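You operate a simulated robot arm through the tools that you are given. There is no shell and no other tool.

You run a simulated robot arm. Do the job below in one go: nothing can be reset, and whatever is moved stays where it is left.

JOB
Replace the clogged blue filter with the white one and restart the pump.
Fine: stop the pump first; the blue filter goes in the red cup; leave valves one to four and the fine valve as they are.

Only the result counts: the job must be done as asked and must still hold three seconds after the hand-in. Knocking over, shifting, dropping, spilling or breaking anything else fails it.

ROBOT AND FRAMES
A 7-joint arm with a two-finger gripper, fixed in place. Base frame: the origin is on the floor under the middle of its stand, x ahead of it, y to its left, z up; the work surface is at about z = 75. Lengths are in cm, angles in degrees, forces in N, time in s.
With the tool pointing down near the work surface it reaches from about 32 to 72 cm from the base axis. Its first joint turns from -66.0 to 66.0 degrees. Payload 2.45 kg.
The TCP is the grasp point between the finger pads, 2.6 cm short of the fingertips. In the tool frame z runs along the fingers and y along their closing line. The gripper opens to 9.6 cm; its body begins 6.9 cm behind the TCP.
Orientation is told as [roll, pitch, yaw] about the base's x, y, z axes, in that order, counted from this pose: with the fingers straight down and closing along the base's y, the tool's x points along the base's -x, its y along +y and its z along -z.

CONTROLS
- The arm moves only by the tool play_rows. Its argument "plan" is one flat list of numbers, 7 for each row, row after row: the shift along the tool's x, y, z in cm, then the turn, a rotation vector about the tool's x, y, z in degrees, then the finger opening in cm, from 0 to 9.6. In form: [x, y, z, ax, ay, az, grip, x, y, z, ax, ay, az, grip, ...]. A call has 1 to 20 rows; each row is the pose to reach, as a shift and turn from the pose commanded when the call began, along the tool's axes at that moment. Each row takes 0.2 s and may step no farther than 5 cm and 8.6 degrees from the row before; otherwise, or with a gripper value out of range, the whole call is refused. Where a pose cannot be reached the arm comes as near as it can. A force on the tool above 40 N (or 10 N above the force at the start of the call, whichever is more), or a blocked arm, ends the call early, and 0.2 s more pass. Each finger travels about 5 cm/s and halts on what it meets, pressing with about 24 N; the grip force reading is that of the motor and also rises with nothing between the fingers. The clock runs only during rows and for 0.2 s after the last one: add rows that repeat a pose to give the fingers time. The reply holds the time, the measured pose of the TCP, the force on the tool along the base axes, the opening and the grip force, in the units named above and with some noise, with the torque about the TCP (base axes, N m) and any sound that the robot's microphone picked up.
- Cameras (640 x 400 px; columns grow to the right, rows downward): "scene" is fixed at [15.89, -37.77, 143.75]; the picture's right is [0.86, -0.51, 0.00], its down [-0.30, -0.51, -0.80] and it looks along [0.41, 0.69, -0.60] (base axes); focal length 350 px, centre (320, 200). "wrist" rides on the gripper at [8.2, 0.3, -9.8] in the tool frame; the picture's right is [-0.04, 1.00, 0.00], its down [-0.73, -0.03, -0.68] and it looks along [-0.68, -0.03, 0.73] (tool axes); focal length 256 px, centre (320, 200). There is no depth. A picture from a camera that has moved, and an enlarged one, comes with that camera's place and axes in the base frame and with its lens. The place of the scene camera against the robot may be out by one fixed shift of up to 2.5 cm in any direction.
- camera(camera): a new picture of that camera. The clock stands still meanwhile.
- close_up(camera, box): a new picture of the part [left, top, right, bottom] of that camera's present view, enlarged. The clock stands still meanwhile.
- sign_off(): hands the job in; it is judged then, once.

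Places have to be worked out from the pictures, the camera data and where the tool is seen. Open the gripper and draw the arm clear of the work before you hand the job in, unless the task says otherwise.

The tools are called after "Request:" by a JSON object that holds its "fn" and its "kwargs". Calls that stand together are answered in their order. play_rows: Moves the arm, as the interface text tells. Its arguments: {"type":"object","properties":{"plan":{"type":"array","items":{"type":"number"}}},"required":["plan"]} The other tools are called the same way: camera (camera) takes a picture; close_up (camera, box) takes an enlarged picture of a part of a camera's view; sign_off () hands the job in.

At the start:

```text
time_s: 0.0
eef_pos: [34.34, 12.15, 110.38]
tool_rot: [-0.1, 0.1, -0.1]
force: [-0.4, -0.3, -0.3]
moment: [0.01, -0.01, 0.03]
opening: 9.6
grasp_force: 0.0
```

scene: 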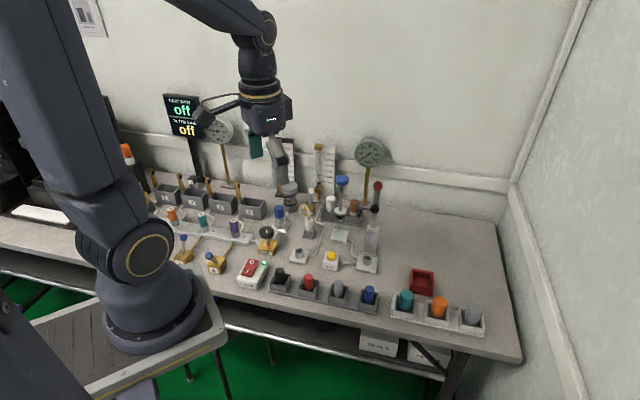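
wrist: 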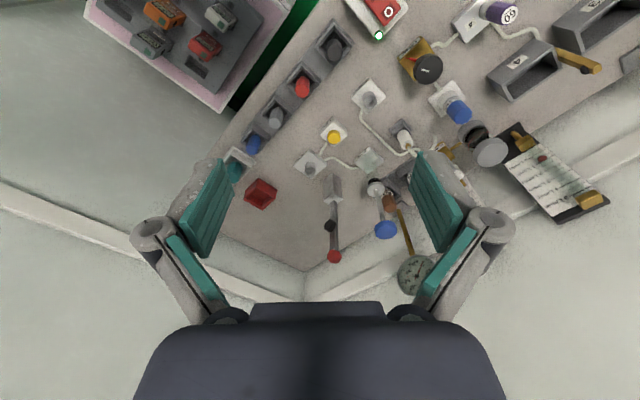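

I begin by looking closely at the scene to identify the pump switch, the filters, the valves and the red cup.

Request:
{"fn": "close_up", "kwargs": {"camera": "scene", "box": [140, 140, 300, 240]}}

Request:
{"fn": "close_up", "kwargs": {"camera": "scene", "box": [230, 200, 390, 300]}}

Request:
{"fn": "close_up", "kwargs": {"camera": "scene", "box": [260, 130, 420, 230]}}

Request:
{"fn": "close_up", "kwargs": {"camera": "scene", "box": [340, 250, 500, 350]}}

Request:
{"fn": "close_up", "kwargs": {"camera": "wrist", "box": [300, 0, 620, 200]}}

Request:
{"fn": "close_up", "kwargs": {"camera": "wrist", "box": [200, 80, 520, 280]}}

```text
4.00 times, centred on (220, 190) of scene
camera zoom: at [15.89, -37.77, 143.75], right [0.86, -0.51, 0.0], down [-0.3, -0.51, -0.8], along [0.41, 0.69, -0.6], focal length 1402 px, centre (720, 240)
```

zoom: 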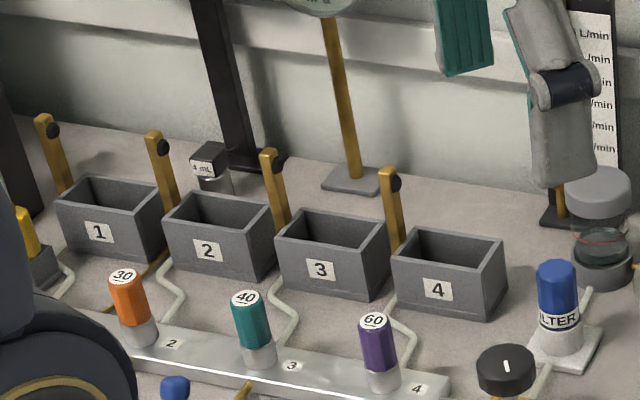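

```text
4.00 times, centred on (310, 250) of scene
camera zoom: at [15.89, -37.77, 143.75], right [0.86, -0.51, 0.0], down [-0.3, -0.51, -0.8], along [0.41, 0.69, -0.6], focal length 1402 px, centre (360, 0)
```

zoom: 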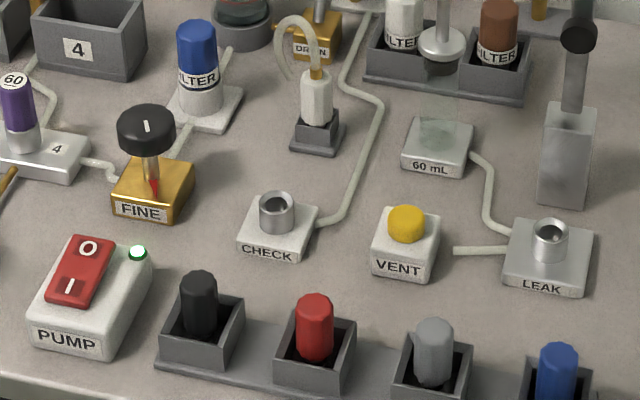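

```text
4.00 times, centred on (340, 180) of scene
camera zoom: at [15.89, -37.77, 143.75], right [0.86, -0.51, 0.0], down [-0.3, -0.51, -0.8], along [0.41, 0.69, -0.6], focal length 1402 px, centre (240, 280)
```

zoom: 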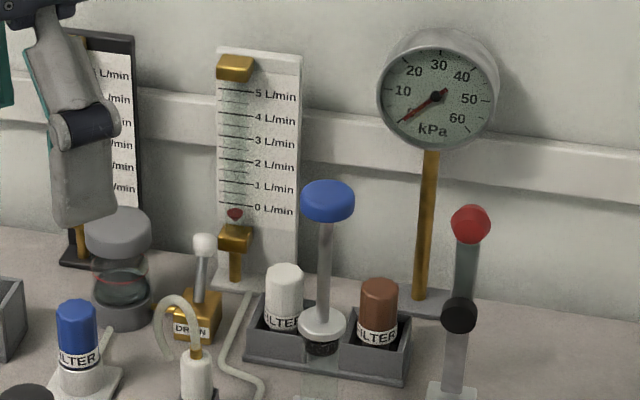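

```text
4.00 times, centred on (420, 300) of scene
camera zoom: at [15.89, -37.77, 143.75], right [0.86, -0.51, 0.0], down [-0.3, -0.51, -0.8], along [0.41, 0.69, -0.6], focal length 1402 px, centre (-80, -200)
```

zoom: 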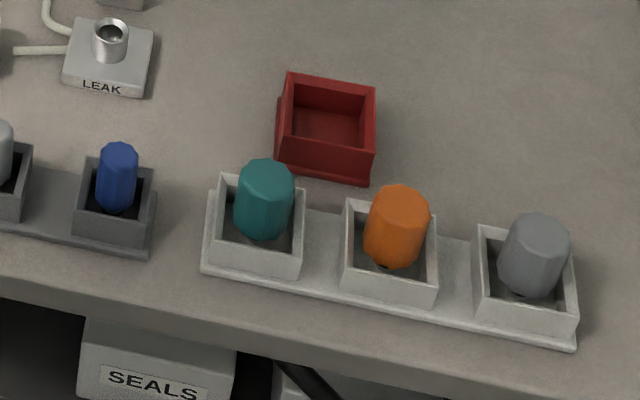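

```text
2.00 times, centred on (460, 100) of wrist
camera zoom: at [26.13, 12.56, 120.22], right [0.04, 1.0, 0.0], down [0.73, -0.03, 0.68], along [0.68, -0.03, -0.73], focal length 512 px, centre (40, 400)
```

zoom: 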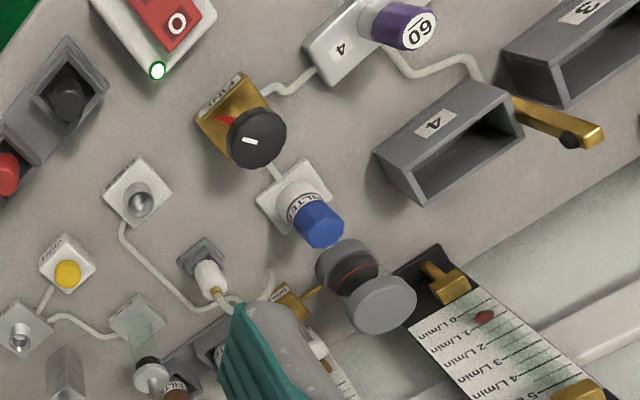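

```text
2.00 times, centred on (360, 180) of wrist
camera zoom: at [26.13, 12.56, 120.22], right [0.04, 1.0, 0.0], down [0.73, -0.03, 0.68], along [0.68, -0.03, -0.73], focal length 512 px, centre (240, 240)
```

zoom: 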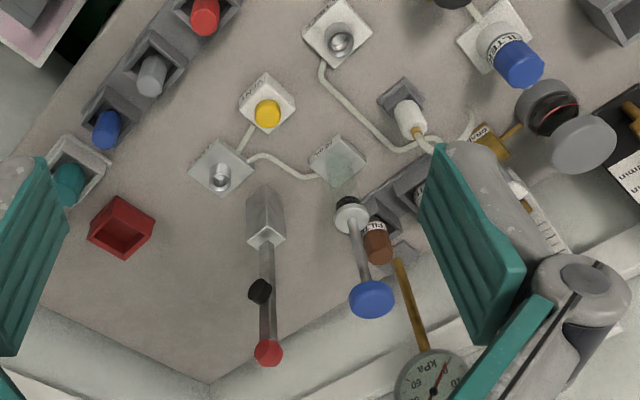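

The pump's green lamp is lit. I check the display, the rocker switch and the gauges more closely before moving.

Request:
{"fn": "close_up", "kwargs": {"camera": "scene", "box": [150, 85, 246, 145]}}

Request:
{"fn": "close_up", "kwargs": {"camera": "scene", "box": [226, 245, 290, 285]}}

Request:
{"fn": "close_up", "kwargs": {"camera": "scene", "box": [256, 190, 320, 230]}}

Request:
{"fn": "close_up", "kwargs": {"camera": "scene", "box": [310, 180, 374, 220]}}

Request:
{"fn": "close_up", "kwargs": {"camera": "scene", "box": [150, 200, 246, 280]}}

```text
6.67 times, centred on (198, 115) of scene
camera zoom: at [15.89, -37.77, 143.75], right [0.86, -0.51, 0.0], down [-0.3, -0.51, -0.8], along [0.41, 0.69, -0.6], focal length 2336 px, centre (1133, 767)
```

zoom: 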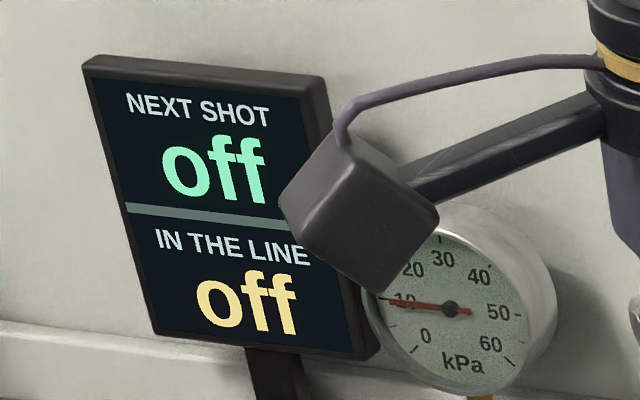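

```text
10.00 times, centred on (258, 265) of scene
camera zoom: at [15.89, -37.77, 143.75], right [0.86, -0.51, 0.0], down [-0.3, -0.51, -0.8], along [0.41, 0.69, -0.6], focal length 3504 px, centre (940, -450)
```

zoom: 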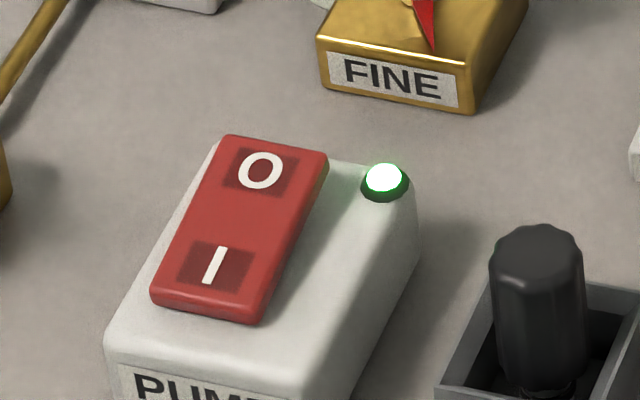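

```text
10.00 times, centred on (288, 210) of scene
camera zoom: at [15.89, -37.77, 143.75], right [0.86, -0.51, 0.0], down [-0.3, -0.51, -0.8], along [0.41, 0.69, -0.6], focal length 3504 px, centre (640, 100)
```

zoom: 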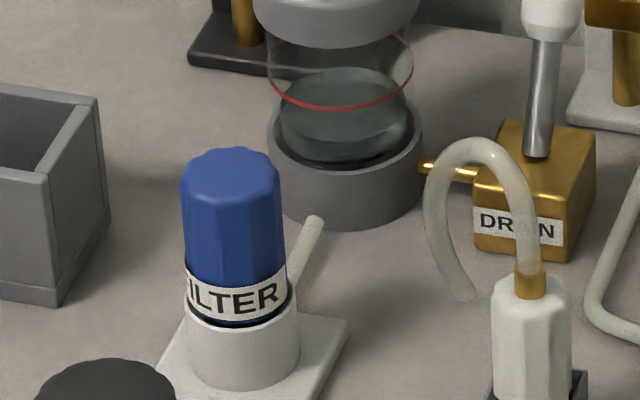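

```text
10.00 times, centred on (342, 200) of scene
camera zoom: at [15.89, -37.77, 143.75], right [0.86, -0.51, 0.0], down [-0.3, -0.51, -0.8], along [0.41, 0.69, -0.6], focal length 3504 px, centre (100, 200)
```

zoom: 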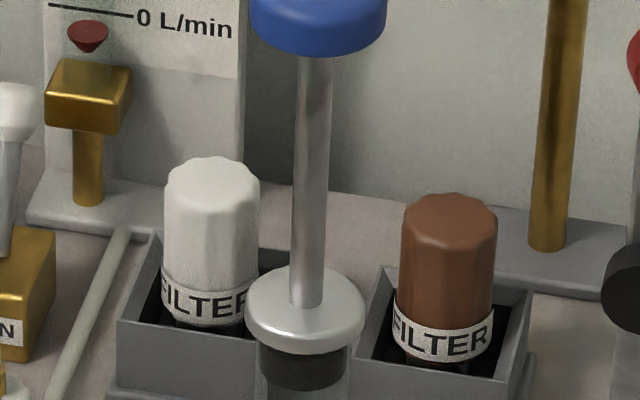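

```text
5.00 times, centred on (198, 240) of scene
camera zoom: at [15.89, -37.77, 143.75], right [0.86, -0.51, 0.0], down [-0.3, -0.51, -0.8], along [0.41, 0.69, -0.6], focal length 1752 px, centre (930, 0)
```

zoom: 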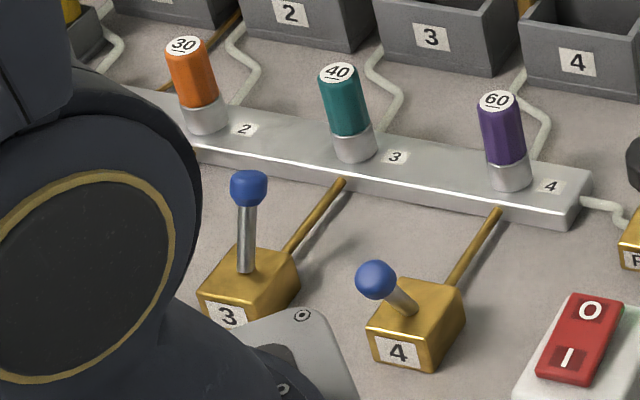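

The lamp is green, so the pump is running. I estimate the pump at roughly (29, 18), and I move over it with the fingers closed to look.

Request:
{"fn": "play_rows", "kwargs": {"plan": [1, 1.2, 2.5, 0, 0, 0, 8, 2, 2.4, 5, 0, 0, 0, 6, 3, 3.6, 7.5, 0, 0, 0, 4, 4, 5, 10, 0, 0, 0, 2, 4, 5, 10, 0, 0, 0, 0.2, 4, 5, 10, 0, 0, 0, 0.2]}}

Request:
{"fn": "camera", "kwargs": {"camera": "wrist"}}

Request:
{"fn": "camera", "kwargs": {"camera": "scene"}}

```text
time_s: 1.4
eef_pos: [30.23, 17.27, 100.45]
tool_rot: [0.0, 0.1, 0.0]
force: [0.0, -0.4, -0.6]
moment: [0.01, -0.01, -0.01]
opening: 0.19
grasp_force: 0.1
```

```text
taken
camera wrist: at [22.0, 17.55, 110.22], right [0.04, 1.0, 0.0], down [0.73, -0.03, 0.68], along [0.68, -0.03, -0.73], focal length 256 px, centre (320, 200)
```

wrist: 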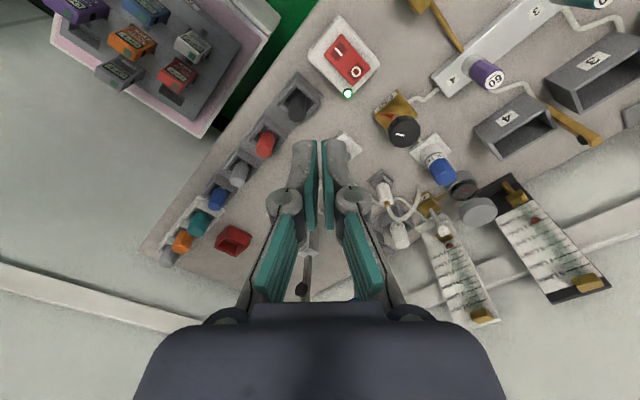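

```text
taken
```

scene: 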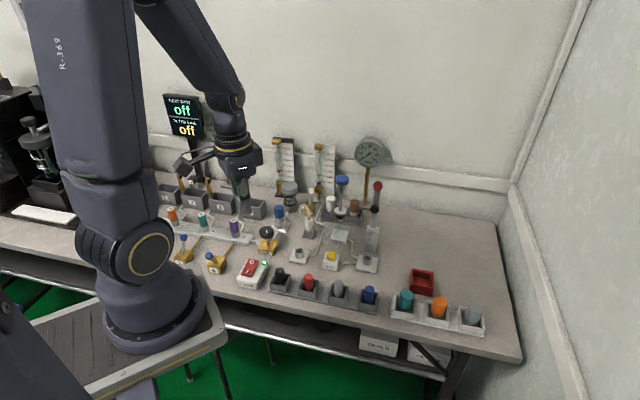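

Request:
{"fn": "close_up", "kwargs": {"camera": "wrist", "box": [290, 0, 450, 100]}}

Request:
{"fn": "close_up", "kwargs": {"camera": "wrist", "box": [360, 120, 520, 220]}}

```text
4.00 times, centred on (370, 50) of wrist
camera zoom: at [22.0, 17.55, 110.22], right [0.04, 1.0, 0.0], down [0.73, -0.03, 0.68], along [0.68, -0.03, -0.73], focal length 1024 px, centre (120, 800)
```

zoom: 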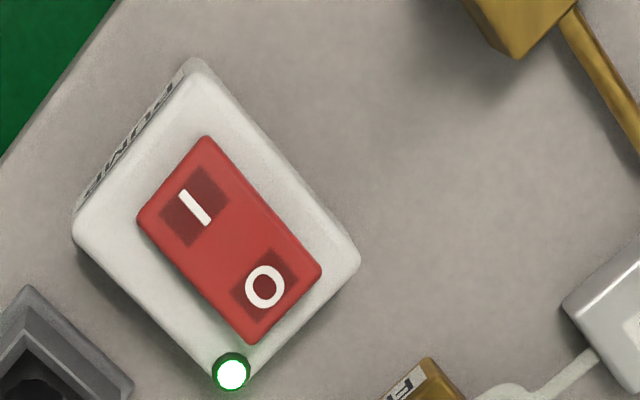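

```text
4.00 times, centred on (440, 170) of wrist
camera zoom: at [22.0, 17.55, 110.22], right [0.04, 1.0, 0.0], down [0.73, -0.03, 0.68], along [0.68, -0.03, -0.73], focal length 1024 px, centre (-160, 320)
```

zoom: 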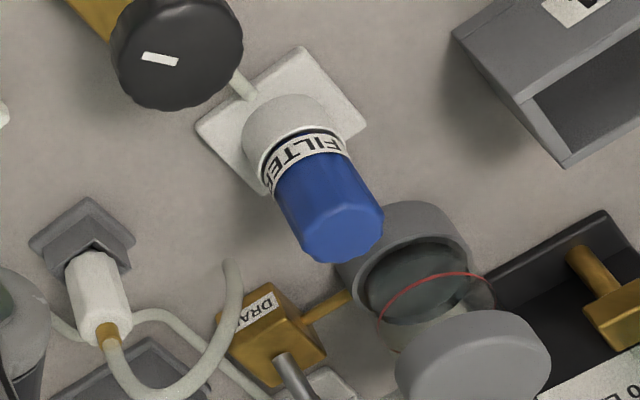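

The rocker is clear now: O is at about (31.3, 21.2) and I at about (29.3, 19.2), with the top near z≈79. I move above the O end and stop short of contact to check alignment.

Request:
{"fn": "play_rows", "kwargs": {"plan": [-0.4, 1.4, 4, 0, 0, 0, 0, -0.8, 2.8, 8, 0, 0, 0, 0, -1.3, 4.2, 12, 0, 0, 0, 0, -1.3, 4.2, 14.5, 0, 0, 0, 0, -1.3, 4.2, 14.5, 0, 0, 0, 0]}}

Request:
{"fn": "camera", "kwargs": {"camera": "wrist"}}

Request:
{"fn": "close_up", "kwargs": {"camera": "scene", "box": [190, 200, 318, 280]}}

```text
time_s: 2.6
eef_pos: [31.86, 21.41, 85.71]
tool_rot: [0.0, 0.0, 0.0]
force: [0.7, 0.1, -0.2]
moment: [0.03, 0.02, 0.02]
opening: 0.0
grasp_force: 24.3
```

```text
taken
camera wrist: at [23.61, 21.86, 95.48], right [0.04, 1.0, 0.0], down [0.73, -0.03, 0.68], along [0.68, -0.03, -0.73], focal length 256 px, centre (320, 200)
```

wrist: 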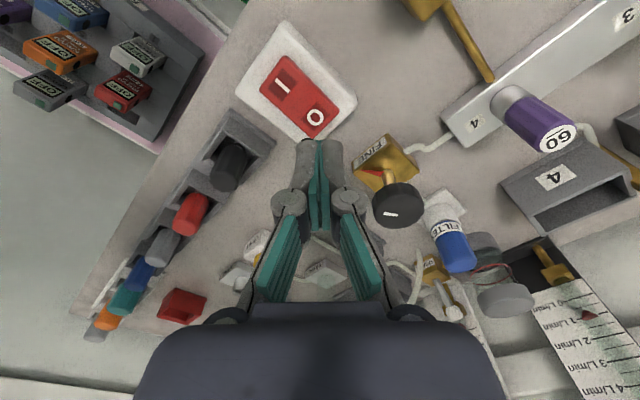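

```text
5.00 times, centred on (254, 240) of scene
camera zoom: at [15.89, -37.76, 143.75], right [0.86, -0.51, 0.0], down [-0.3, -0.51, -0.8], along [0.41, 0.69, -0.6], focal length 1752 px, centre (650, 0)
```

zoom: 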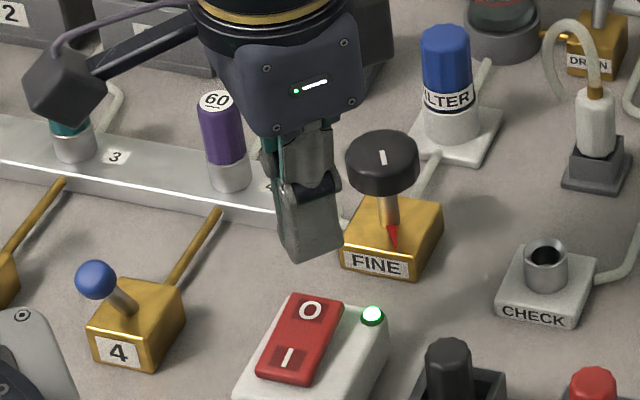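

The fingertips sit above the O end at about z=83 and clear of the FINE knob. I press down slowly in small steps.

Request:
{"fn": "play_rows", "kwargs": {"plan": [0, 0, 1.5, 0, 0, 0, 0, 0, 0, 2.5, 0, 0, 0, 0, 0, 0, 3.0, 0, 0, 0, 0, 0, 0, 3.3, 0, 0, 0, 0, 0, 0, 3.6, 0, 0, 0, 0, 0, 0, 3.9, 0, 0, 0, 0]}}

Request:
{"fn": "close_up", "kwargs": {"camera": "scene", "box": [206, 220, 302, 280]}}

```text
time_s: 4.0
eef_pos: [31.73, 21.3, 82.09]
tool_rot: [-0.1, 0.0, 0.1]
force: [-0.1, 0.7, -0.1]
moment: [-0.02, 0.0, -0.02]
opening: 0.0
grasp_force: 23.9
```

```text
6.67 times, centred on (254, 250) of scene
camera zoom: at [15.89, -37.77, 143.75], right [0.86, -0.51, 0.0], down [-0.3, -0.51, -0.8], along [0.41, 0.69, -0.6], focal length 2336 px, centre (760, -133)
```

zoom: 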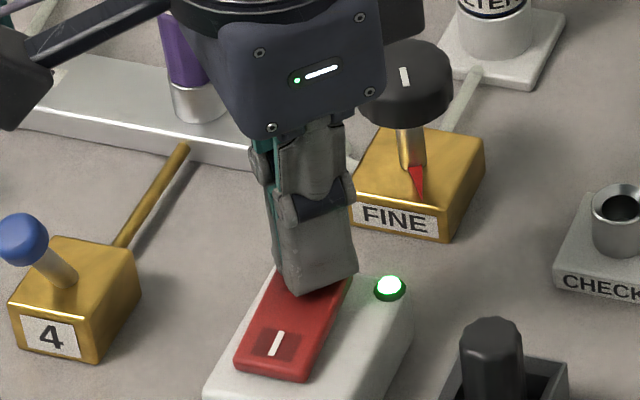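

No contact is reported yet and the lamp is still green. I keep going down in smaller steps.

Request:
{"fn": "play_rows", "kwargs": {"plan": [0, 0, 0.25, 0, 0, 0, 0, 0, 0, 0.5, 0, 0, 0, 0, 0, 0, 0.75, 0, 0, 0, 0]}}

Request:
{"fn": "close_up", "kwargs": {"camera": "scene", "box": [206, 220, 302, 280]}}

```text
time_s: 4.8
eef_pos: [31.65, 21.34, 81.49]
tool_rot: [0.0, 0.0, 0.1]
force: [-1.4, -2.5, 15.1]
moment: [-0.15, 0.21, 0.02]
opening: 0.0
grasp_force: 28.7
stopped in row 3: the force on the tool passed its limit at 49 N (the readings are from after the stop); the commanded pose is now the measured one
```

```text
6.67 times, centred on (254, 250) of scene
camera zoom: at [15.87, -37.78, 143.75], right [0.86, -0.51, 0.0], down [-0.3, -0.51, -0.8], along [0.41, 0.69, -0.6], focal length 2336 px, centre (760, -133)
```

zoom: 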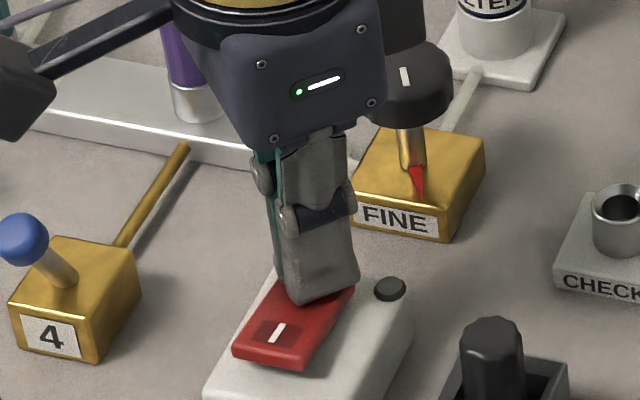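

The lamp went dark and the rocker tipped, so the pump is stopped. I raise the arm, open the gripper and move toward a viewpoint over the blue filter.

Request:
{"fn": "play_rows", "kwargs": {"plan": [0, 0, -3, 0, 0, 0, 0, 0, 0, -8, 0, 0, 0, 0, 0, 0, -13, 0, 0, 0, 1, 0, 0, -17, 0, 0, 0, 3, -2, 3.3, -18, 0, 0, 0, 5, -4, 6.6, -18, 0, 0, 0, 6, -6, 9.9, -18, 0, 0, 0, 6.5, -6, 9.9, -18, 0, 0, 0, 6.5]}}

Request:
{"fn": "camera", "kwargs": {"camera": "wrist"}}

Request:
{"fn": "camera", "kwargs": {"camera": "scene"}}

Request:
{"fn": "close_up", "kwargs": {"camera": "scene", "box": [206, 240, 302, 300]}}

```text
time_s: 6.6
eef_pos: [37.69, 31.1, 99.43]
tool_rot: [0.0, 0.0, 0.1]
force: [-0.6, 0.2, 0.4]
moment: [-0.02, 0.02, 0.01]
opening: 6.49
grasp_force: 0.0
```

```text
taken
camera wrist: at [29.57, 31.44, 109.3], right [0.04, 1.0, 0.0], down [0.73, -0.03, 0.68], along [0.68, -0.03, -0.73], focal length 256 px, centre (320, 200)
```

wrist: 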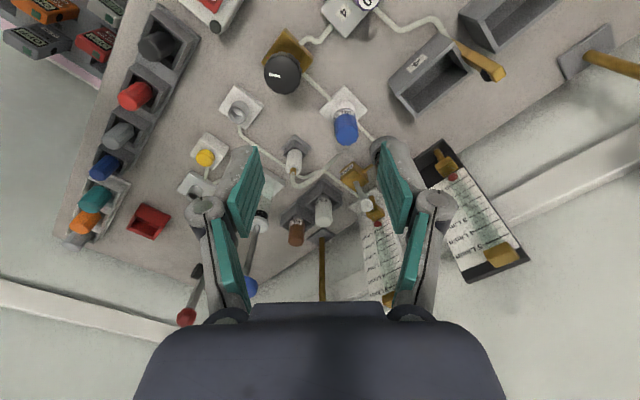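

```text
taken
```

scene: 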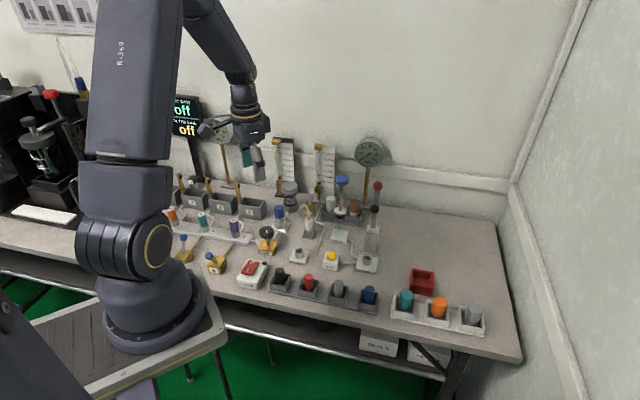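

```text
6.67 times, centred on (254, 270) of scene
camera zoom: at [15.89, -37.76, 143.75], right [0.86, -0.51, 0.0], down [-0.3, -0.51, -0.8], along [0.41, 0.69, -0.6], focal length 2336 px, centre (760, -267)
```

zoom: 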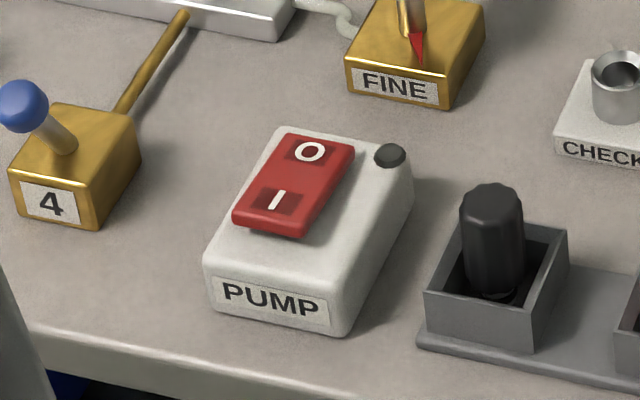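

The pump is off and the rocker stays tipped to O. I now enlarge the wrist view to fix the filter positions.

Request:
{"fn": "close_up", "kwargs": {"camera": "wrist", "box": [300, 60, 428, 140]}}

Request:
{"fn": "close_up", "kwargs": {"camera": "wrist", "box": [230, 140, 390, 240]}}

Request:
{"fn": "close_up", "kwargs": {"camera": "scene", "box": [340, 130, 404, 170]}}

```text
5.00 times, centred on (364, 100) of wrist
camera zoom: at [29.57, 31.44, 109.3], right [0.04, 1.0, 0.0], down [0.73, -0.03, 0.68], along [0.68, -0.03, -0.73], focal length 1280 px, centre (100, 700)
```

zoom: 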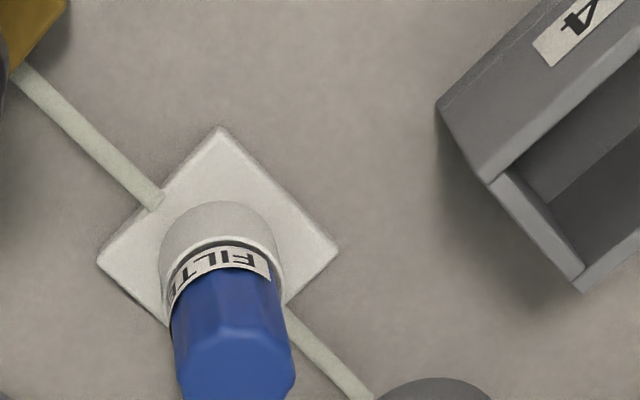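

```text
4.00 times, centred on (310, 190) of wrist
camera zoom: at [29.57, 31.44, 109.3], right [0.04, 1.0, 0.0], down [0.73, -0.03, 0.68], along [0.68, -0.03, -0.73], focal length 1024 px, centre (360, 240)
```

zoom: 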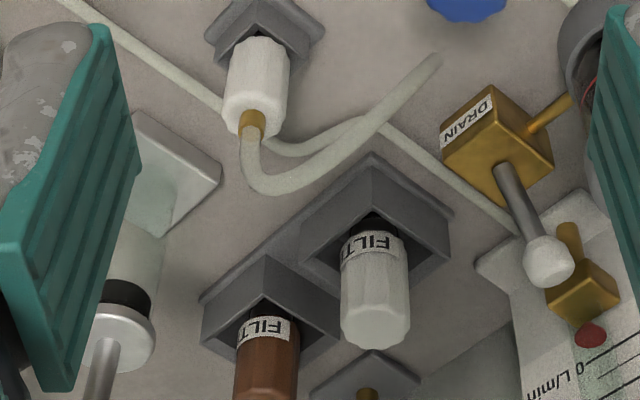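

```text
10.00 times, centred on (372, 150) of scene
camera zoom: at [15.89, -37.76, 143.75], right [0.86, -0.51, 0.0], down [-0.3, -0.51, -0.8], along [0.41, 0.69, -0.6], focal length 3504 px, centre (-200, 700)
```

zoom: 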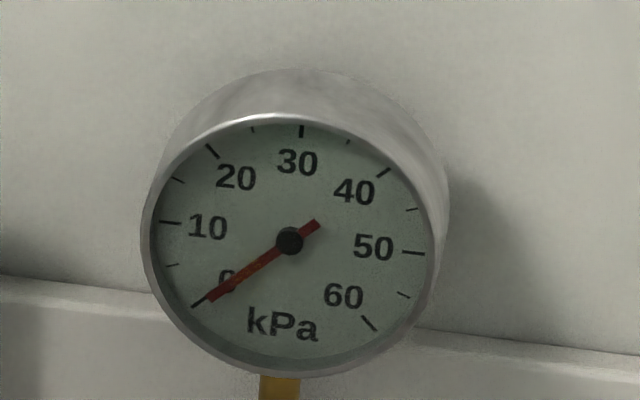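

The blue filter's plate centre works out to about (44.35, 33.9), with the collar top near z≈78.5 and the filter top near 82.4. I go above it with the fingers open 6.5 cm and descend partway to check.

Request:
{"fn": "play_rows", "kwargs": {"plan": [-3.4, 1.3, 0, 0, 0, 0, 6.5, -6.7, 2.65, 0, 0, 0, 0, 6.5, -6.7, 2.65, 4, 0, 0, 0, 6.5, -6.7, 2.65, 8, 0, 0, 0, 6.5, -6.7, 2.65, 12, 0, 0, 0, 6.5, -6.7, 2.65, 12, 0, 0, 0, 6.5]}}

Request:
{"fn": "camera", "kwargs": {"camera": "wrist"}}

Request:
{"fn": "close_up", "kwargs": {"camera": "scene", "box": [230, 170, 326, 230]}}

```text
time_s: 8.0
eef_pos: [44.51, 33.86, 87.05]
tool_rot: [0.0, 0.0, 0.0]
force: [0.3, 0.7, 0.2]
moment: [0.0, -0.01, 0.0]
opening: 6.52
grasp_force: 0.1
```

```text
taken
camera wrist: at [36.22, 34.2, 96.86], right [0.04, 1.0, 0.0], down [0.73, -0.03, 0.68], along [0.68, -0.03, -0.73], focal length 256 px, centre (320, 200)
```

wrist: 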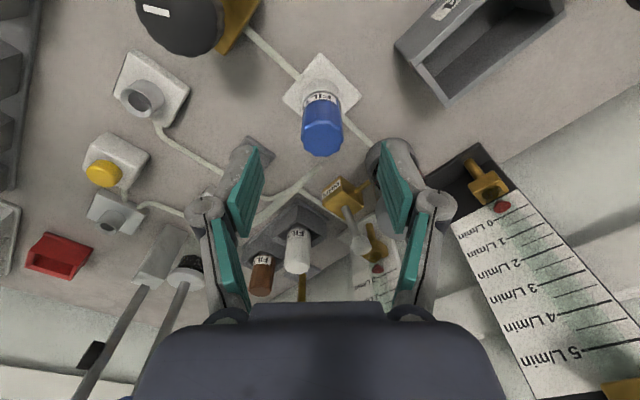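

```text
6.67 times, centred on (278, 200) of scene
camera zoom: at [15.89, -37.77, 143.75], right [0.86, -0.51, 0.0], down [-0.3, -0.51, -0.8], along [0.41, 0.69, -0.6], focal length 2336 px, centre (600, 200)
```

zoom: 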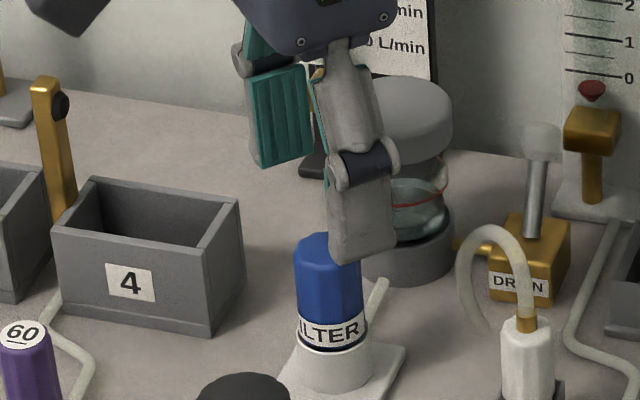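

The filter is centred between the fingers. I descend to grip height (TCP z≈81.3), watching for any contact.

Request:
{"fn": "play_rows", "kwargs": {"plan": [0, 0, 2, 0, 0, 0, 6.5, 0, 0, 4, 0, 0, 0, 6.5, 0, 0, 5, 0, 0, 0, 6.5, 0, 0, 5.7, 0, 0, 0, 6.5, 0, 0, 5.7, 0, 0, 0, 6.5]}}

Request:
{"fn": "camera", "kwargs": {"camera": "wrist"}}

Request:
{"fn": "close_up", "kwargs": {"camera": "scene", "box": [230, 170, 326, 230]}}

```text
time_s: 9.2
eef_pos: [44.31, 33.91, 81.72]
tool_rot: [0.1, 0.1, -0.1]
force: [0.6, -0.3, -0.1]
moment: [0.03, 0.0, -0.01]
opening: 6.49
grasp_force: 0.0
```

```text
taken
camera wrist: at [36.05, 34.3, 91.51], right [0.04, 1.0, 0.0], down [0.73, -0.03, 0.68], along [0.68, -0.03, -0.73], focal length 256 px, centre (320, 200)
```

wrist: 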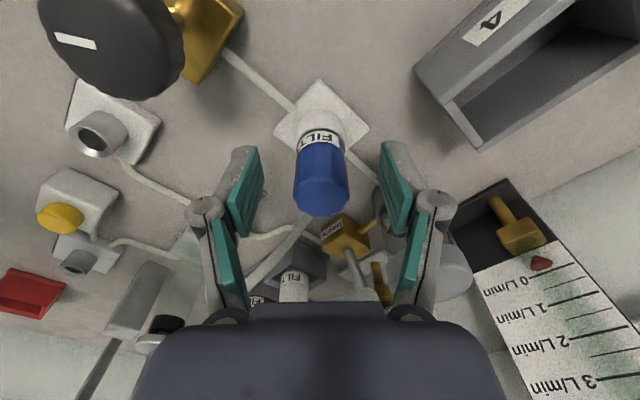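

```text
6.67 times, centred on (278, 200) of scene
camera zoom: at [15.89, -37.77, 143.75], right [0.86, -0.51, 0.0], down [-0.3, -0.51, -0.8], along [0.41, 0.69, -0.6], focal length 2336 px, centre (600, 200)
```

zoom: 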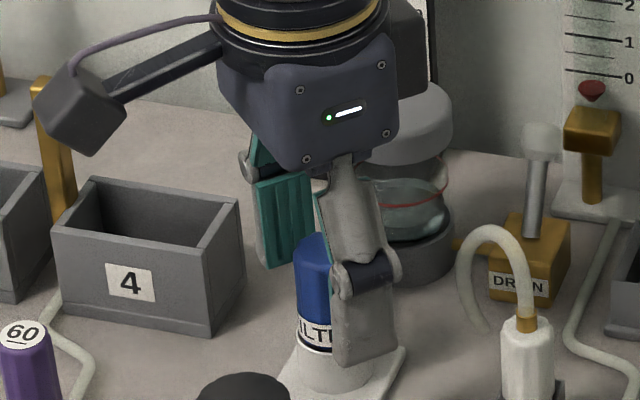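

The filter stands centred between the pads with the fingertips just above the collar. I lower slightly and close on it.

Request:
{"fn": "play_rows", "kwargs": {"plan": [0, 0, 0.3, 0, 0, 0, 5, 0, 0, 0.3, 0, 0, 0, 3.5, 0, 0, 0.3, 0, 0, 0, 2, 0, 0, 0.3, 0, 0, 0, 1.5, 0, 0, 0.3, 0, 0, 0, 1.5, 0, 0, 0.3, 0, 0, 0, 1.5]}}

Request:
{"fn": "camera", "kwargs": {"camera": "wrist"}}

```text
time_s: 10.6
eef_pos: [44.35, 33.93, 81.49]
tool_rot: [0.1, 0.0, 0.1]
force: [0.9, 2.1, 0.0]
moment: [0.06, -0.04, 0.01]
opening: 2.59
grasp_force: 24.1
```

```text
taken
camera wrist: at [36.03, 34.3, 91.31], right [0.04, 1.0, 0.0], down [0.73, -0.03, 0.68], along [0.68, -0.03, -0.73], focal length 256 px, centre (320, 200)
```

wrist: 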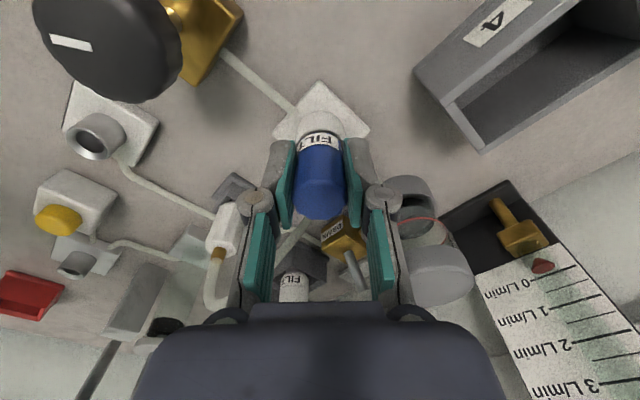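

The grip is firm at an opening of 2.6 cm. I pull up gently in small steps to see whether it lifts free or needs a twist.

Request:
{"fn": "play_rows", "kwargs": {"plan": [0, 0, -0.2, 0, 0, 0, 1.5, 0, 0, -0.4, 0, 0, 0, 1.5, 0, 0, -0.6, 0, 0, 0, 1.5]}}

Request:
{"fn": "camera", "kwargs": {"camera": "wrist"}}

Request:
{"fn": "close_up", "kwargs": {"camera": "scene", "box": [230, 170, 326, 230]}}

```text
time_s: 11.4
eef_pos: [44.37, 33.94, 82.04]
tool_rot: [-0.1, 0.0, 0.0]
force: [-1.1, -0.2, -0.2]
moment: [0.01, 0.04, -0.02]
opening: 2.59
grasp_force: 24.4
```

```text
taken
camera wrist: at [36.01, 34.29, 91.89], right [0.04, 1.0, 0.0], down [0.73, -0.03, 0.68], along [0.68, -0.03, -0.73], focal length 256 px, centre (320, 200)
```

wrist: 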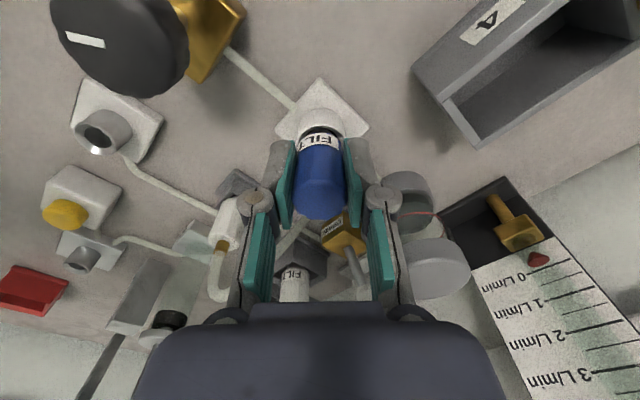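

```text
6.67 times, centred on (278, 200) of scene
camera zoom: at [15.89, -37.77, 143.75], right [0.86, -0.51, 0.0], down [-0.3, -0.51, -0.8], along [0.41, 0.69, -0.6], focal length 2336 px, centre (600, 200)
```

zoom: 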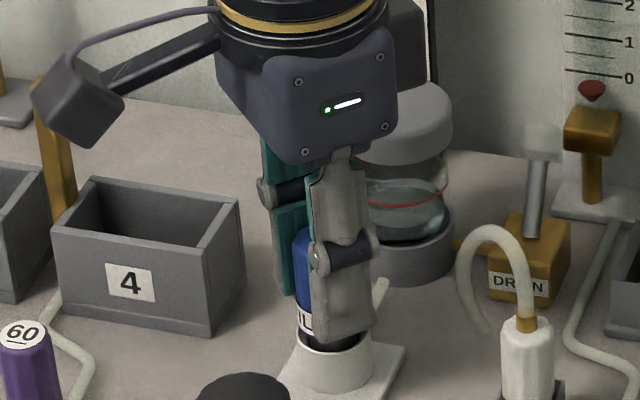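

It lifts freely with its black neck showing and no resistance. I raise it fully to z≈102 before travelling.

Request:
{"fn": "play_rows", "kwargs": {"plan": [0, 0, -1, 0, 0, 0, 1.5, 0, 0, -2.5, 0, 0, 0, 1.5, 0, 0, -5, 0, 0, 0, 1.5, 0, 0, -9, 0, 0, 0, 1.5, 0, 0, -13, 0, 0, 0, 1.5, 0, 0, -17, 0, 0, 0, 1.5, 0, 0, -20, 0, 0, 0, 1.5, 0, 0, -20, 0, 0, 0, 1.5]}}

Request:
{"fn": "camera", "kwargs": {"camera": "wrist"}}

Request:
{"fn": "close_up", "kwargs": {"camera": "scene", "box": [220, 120, 348, 200]}}

Request:
{"fn": "close_up", "kwargs": {"camera": "scene", "box": [246, 190, 342, 250]}}

```text
time_s: 13.2
eef_pos: [44.46, 33.95, 102.35]
tool_rot: [-0.1, 0.1, 0.0]
force: [0.0, 0.5, -1.1]
moment: [-0.02, -0.01, 0.02]
opening: 2.6
grasp_force: 23.8
```

```text
taken
camera wrist: at [36.14, 34.44, 112.08], right [0.04, 1.0, 0.0], down [0.73, -0.03, 0.68], along [0.68, -0.03, -0.73], focal length 256 px, centre (320, 200)
```

wrist: 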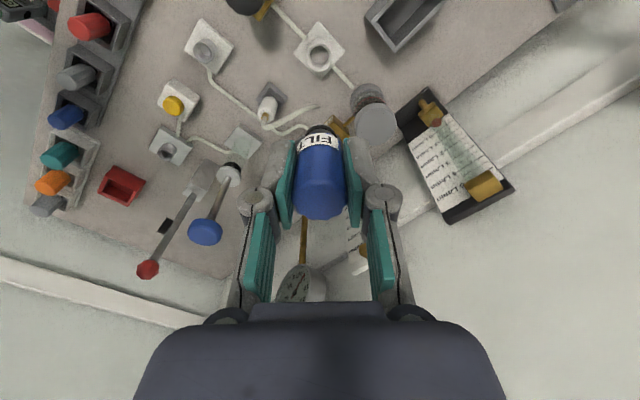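

```text
5.00 times, centred on (284, 160) of scene
camera zoom: at [15.89, -37.77, 143.75], right [0.86, -0.51, 0.0], down [-0.3, -0.51, -0.8], along [0.41, 0.69, -0.6], focal length 1752 px, centre (500, 400)
```

zoom: 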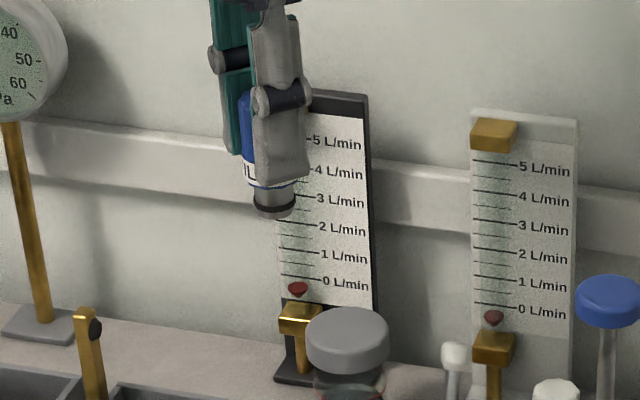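

```text
6.67 times, centred on (294, 220) of scene
camera zoom: at [15.89, -37.77, 143.75], right [0.86, -0.51, 0.0], down [-0.3, -0.51, -0.8], along [0.41, 0.69, -0.6], focal length 2336 px, centre (493, 67)
```

zoom: 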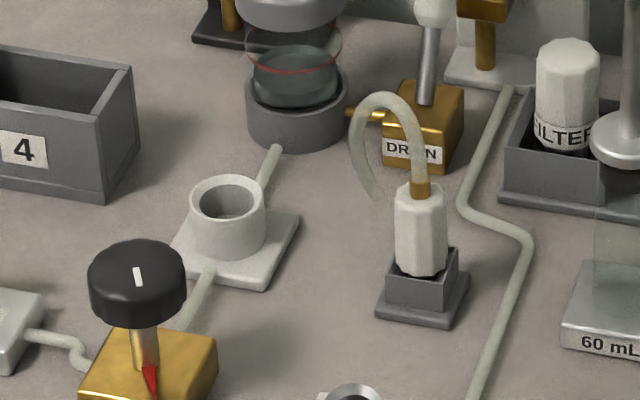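

The filter is out, the socket is empty, and nothing else was disturbed. I carry the filter at z≈102 around the plunger and lever, toward a spot in front of the red cup.

Request:
{"fn": "play_rows", "kwargs": {"plan": [-0.3, -4.8, 0, 0, 0, 0, 1.5, -0.6, -9.6, 0, 0, 0, 0, 1.5, -0.9, -14.4, 0, 0, 0, 0, 1.5, -1.3, -19.2, 0, 0, 0, 0, 1.5, -1.6, -24, 0, 0, 0, 0, 1.5, -5.6, -26.5, 0, 0, 0, 0, 1.5, -9.4, -29, 0, 0, 0, 0, 1.5, -12.6, -31, 0, 0, 0, 0, 1.5, -12.6, -31, 0, 0, 0, 0, 1.5]}}

Request:
{"fn": "camera", "kwargs": {"camera": "wrist"}}

Request:
{"fn": "camera", "kwargs": {"camera": "scene"}}

```text
time_s: 15.2
eef_pos: [57.06, 3.19, 102.16]
tool_rot: [0.1, 0.0, -0.1]
force: [0.8, -0.3, -0.4]
moment: [-0.04, -0.03, 0.01]
opening: 2.6
grasp_force: 24.2
```

```text
taken
camera wrist: at [48.86, 3.55, 111.98], right [0.04, 1.0, 0.0], down [0.73, -0.03, 0.68], along [0.68, -0.03, -0.73], focal length 256 px, centre (320, 200)
```

wrist: 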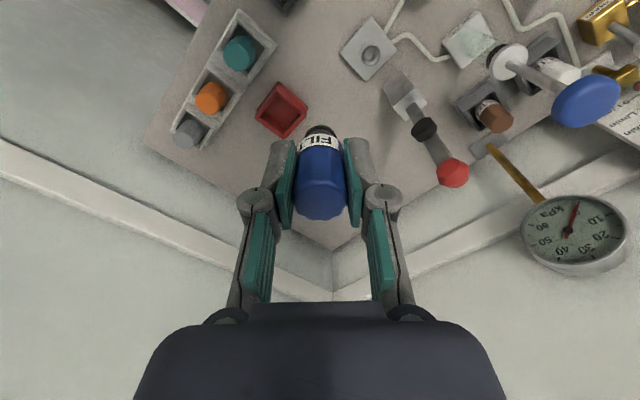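

```text
taken
```

scene: 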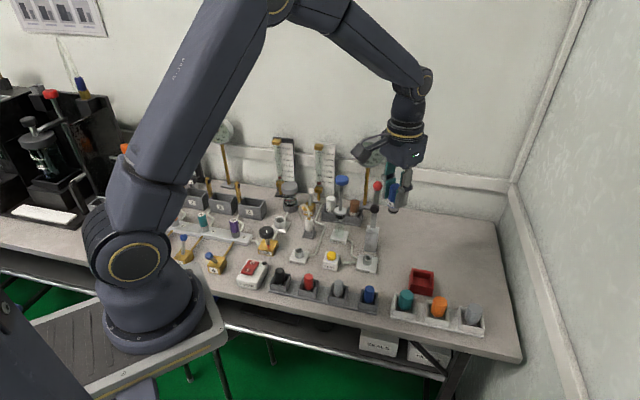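

Request:
{"fn": "close_up", "kwargs": {"camera": "wrist", "box": [220, 60, 348, 140]}}

Request:
{"fn": "close_up", "kwargs": {"camera": "scene", "box": [390, 255, 454, 295]}}

Request:
{"fn": "close_up", "kwargs": {"camera": "wrist", "box": [430, 20, 640, 152]}}

```text
5.00 times, centred on (284, 100) of wrist
camera zoom: at [48.86, 3.55, 111.98], right [0.04, 1.0, 0.0], down [0.73, -0.03, 0.68], along [0.68, -0.03, -0.73], focal length 1280 px, centre (500, 700)
```

zoom: 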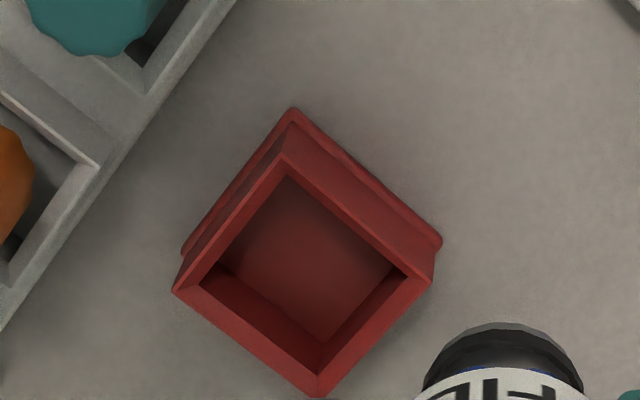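

```text
10.00 times, centred on (422, 275) of scene
camera zoom: at [15.89, -37.77, 143.75], right [0.86, -0.51, 0.0], down [-0.3, -0.51, -0.8], along [0.41, 0.69, -0.6], focal length 3504 px, centre (-700, -550)
```

zoom: 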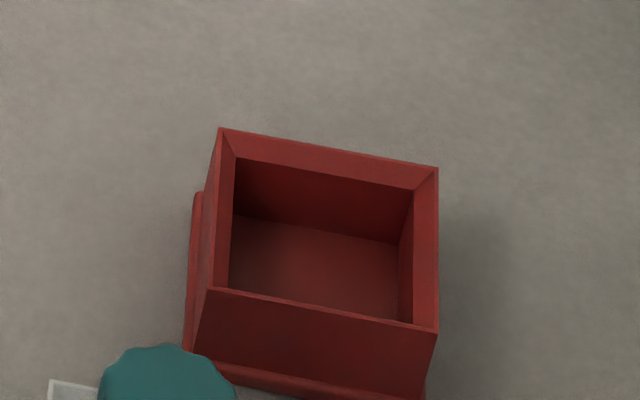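

```text
3.03 times, centred on (535, 86) of wrist
camera zoom: at [48.86, 3.55, 111.98], right [0.04, 1.0, 0.0], down [0.73, -0.03, 0.68], along [0.68, -0.03, -0.73], focal length 776 px, centre (-332, 546)
```

zoom: 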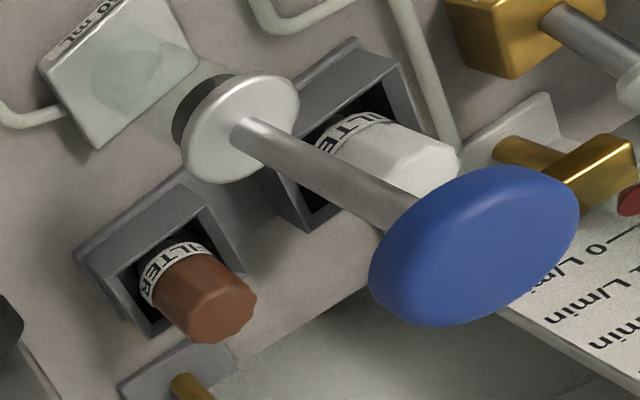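

The red cup's centre comes out at about (64.5, -2.7) with its rim near z≈78.1, and the filter's plug ends about 5 cm below the TCP. I move over the cup and come down partway to check alignment.

Request:
{"fn": "play_rows", "kwargs": {"plan": [-3.75, -2.9, 0, 0, 0, 0, 1.5, -7.5, -5.75, 0, 0, 0, 0, 1.5, -7.5, -5.75, 4, 0, 0, 0, 1.5, -7.5, -5.75, 8, 0, 0, 0, 1.5, -7.5, -5.75, 12, 0, 0, 0, 1.5, -7.5, -5.75, 15, 0, 0, 0, 1.5, -7.5, -5.75, 15, 0, 0, 0, 1.5]}}

Request:
{"fn": "camera", "kwargs": {"camera": "wrist"}}

Request:
{"fn": "close_up", "kwargs": {"camera": "scene", "box": [358, 230, 486, 310]}}

```text
time_s: 16.8
eef_pos: [64.67, -2.72, 87.09]
tool_rot: [0.0, 0.0, 0.1]
force: [0.4, 0.1, -0.1]
moment: [0.01, 0.01, 0.02]
opening: 2.61
grasp_force: 23.7
```

```text
taken
camera wrist: at [56.36, -2.33, 96.9], right [0.04, 1.0, 0.0], down [0.73, -0.03, 0.68], along [0.68, -0.03, -0.73], focal length 256 px, centre (320, 200)
```

wrist: 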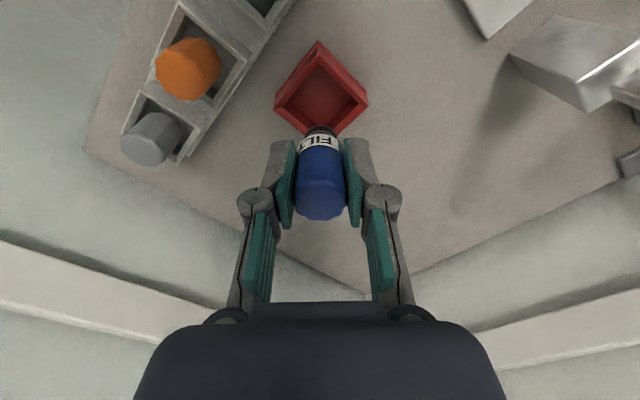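

```text
5.00 times, centred on (422, 270) of scene
camera zoom: at [15.89, -37.77, 143.75], right [0.86, -0.51, 0.0], down [-0.3, -0.51, -0.8], along [0.41, 0.69, -0.6], focal length 1752 px, centre (-190, -150)
```

zoom: 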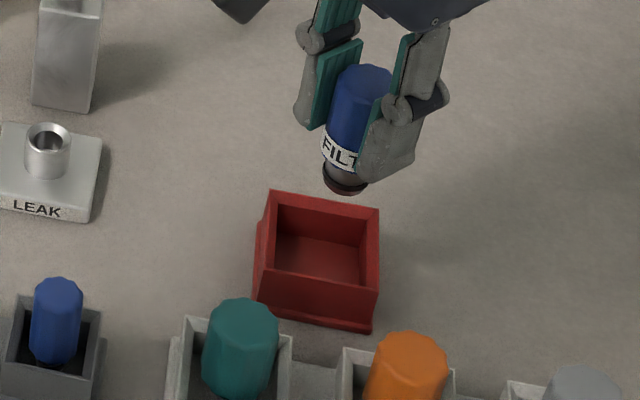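

I enlarge the wrist view to refine the cup centre before lowering.

Request:
{"fn": "close_up", "kwargs": {"camera": "wrist", "box": [256, 30, 384, 110]}}

Request:
{"fn": "close_up", "kwargs": {"camera": "wrist", "box": [256, 80, 384, 160]}}

```text
5.00 times, centred on (320, 70) of wrist
camera zoom: at [56.36, -2.33, 96.9], right [0.04, 1.0, 0.0], down [0.73, -0.03, 0.68], along [0.68, -0.03, -0.73], focal length 1280 px, centre (320, 850)
```

zoom: 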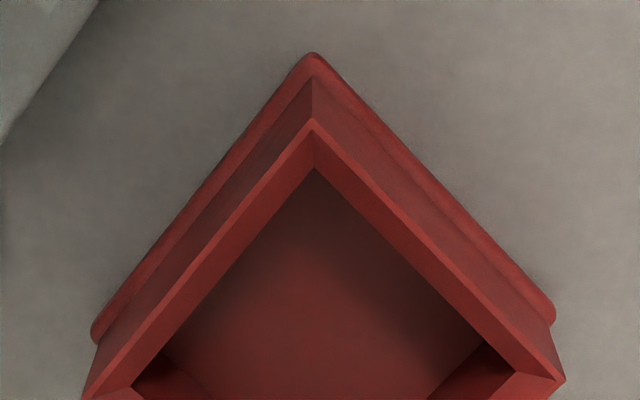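

```text
5.00 times, centred on (320, 120) of wrist
camera zoom: at [56.36, -2.33, 96.9], right [0.04, 1.0, 0.0], down [0.73, -0.03, 0.68], along [0.68, -0.03, -0.73], focal length 1280 px, centre (320, 600)
```

zoom: 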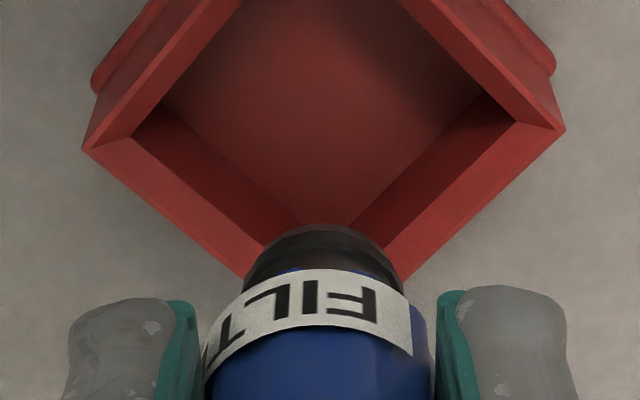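

The cup centre is confirmed at about (64.4, -2.6), matching the TCP within 0.3 cm. I lower to z≈81.0, stopping if there is contact.

Request:
{"fn": "play_rows", "kwargs": {"plan": [0, 0, 2, 0, 0, 0, 1.5, 0, 0, 4, 0, 0, 0, 1.5, 0, 0, 5, 0, 0, 0, 1.5, 0, 0, 5.6, 0, 0, 0, 1.5, 0, 0, 6.0, 0, 0, 0, 1.5, 0, 0, 6.0, 0, 0, 0, 1.5]}}

Request:
{"fn": "camera", "kwargs": {"camera": "wrist"}}

Request:
{"fn": "close_up", "kwargs": {"camera": "scene", "box": [374, 240, 470, 300]}}

```text
time_s: 18.2
eef_pos: [64.39, -2.83, 80.97]
tool_rot: [0.0, 0.0, 0.0]
force: [-1.7, -0.2, 4.8]
moment: [0.02, 0.04, 0.01]
opening: 2.6
grasp_force: 24.6
```

```text
taken
camera wrist: at [56.21, -2.41, 90.84], right [0.04, 1.0, 0.0], down [0.73, -0.03, 0.68], along [0.68, -0.03, -0.73], focal length 256 px, centre (320, 200)
```

wrist: 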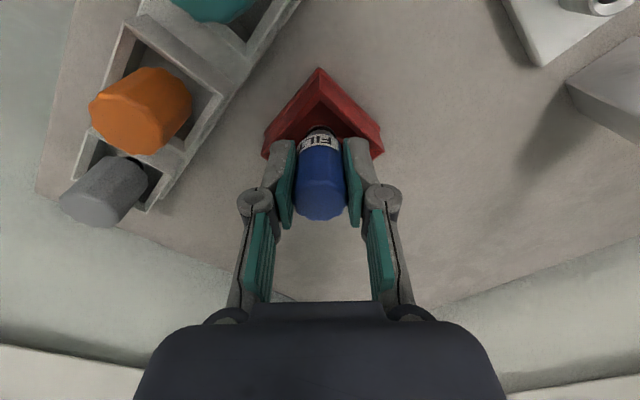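

```text
6.67 times, centred on (422, 270) of scene
camera zoom: at [15.87, -37.76, 143.75], right [0.86, -0.51, 0.0], down [-0.3, -0.51, -0.8], along [0.41, 0.69, -0.6], focal length 2336 px, centre (-360, -267)
```

zoom: 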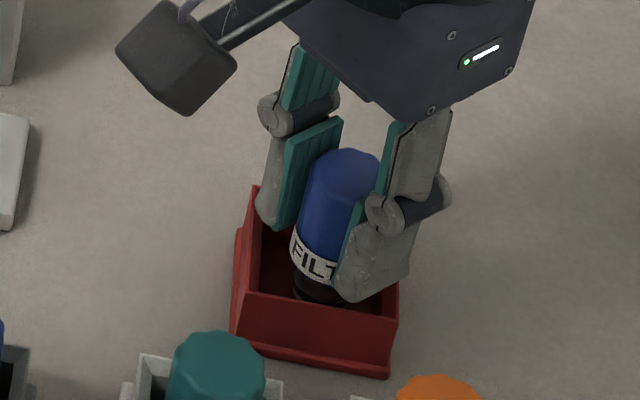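

A light 5 N upward push shows the filter's foot resting on the cup floor. I ease up 0.15 cm, open the fingers and rise straight up.

Request:
{"fn": "play_rows", "kwargs": {"plan": [0, 0, -0.15, 0, 0, 0, 2.0, 0, 0, -0.15, 0, 0, 0, 3.2, 0, 0, -0.15, 0, 0, 0, 4.2, 0, 0, -0.15, 0, 0, 0, 5.0, 0, 0, -0.15, 0, 0, 0, 5.0, 0, 0, -0.15, 0, 0, 0, 5.0]}}

Request:
{"fn": "camera", "kwargs": {"camera": "wrist"}}

Request:
{"fn": "close_up", "kwargs": {"camera": "scene", "box": [374, 240, 470, 300]}}

```text
time_s: 19.6
eef_pos: [64.46, -2.88, 81.1]
tool_rot: [0.0, -0.1, 0.0]
force: [-0.8, 0.0, -0.5]
moment: [-0.02, 0.04, -0.03]
opening: 5.0
grasp_force: 0.0
```

```text
taken
camera wrist: at [56.24, -2.45, 90.98], right [0.04, 1.0, 0.0], down [0.73, -0.03, 0.68], along [0.68, -0.03, -0.73], focal length 256 px, centre (320, 200)
```

wrist: 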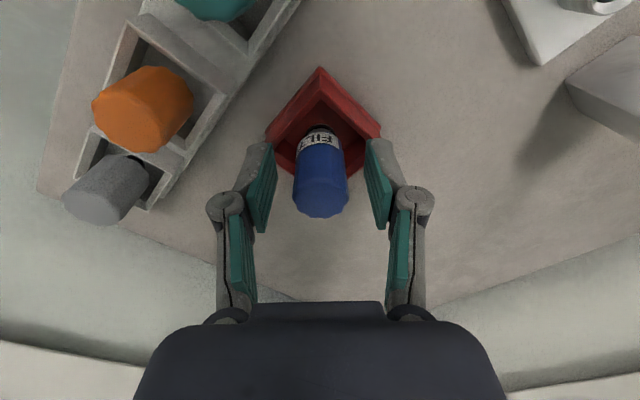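

```text
6.67 times, centred on (422, 270) of scene
camera zoom: at [15.89, -37.77, 143.75], right [0.86, -0.51, 0.0], down [-0.3, -0.51, -0.8], along [0.41, 0.69, -0.6], focal length 2336 px, centre (-360, -267)
```

zoom: 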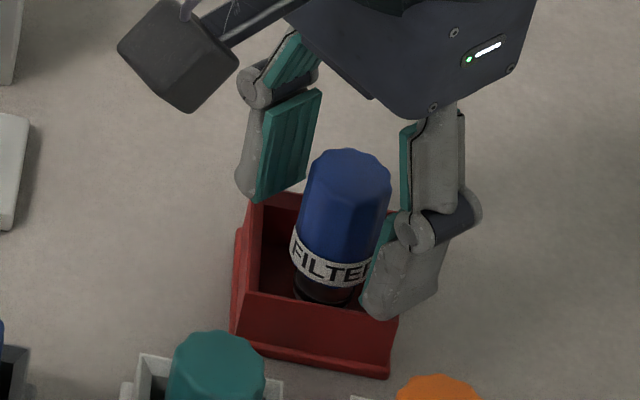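

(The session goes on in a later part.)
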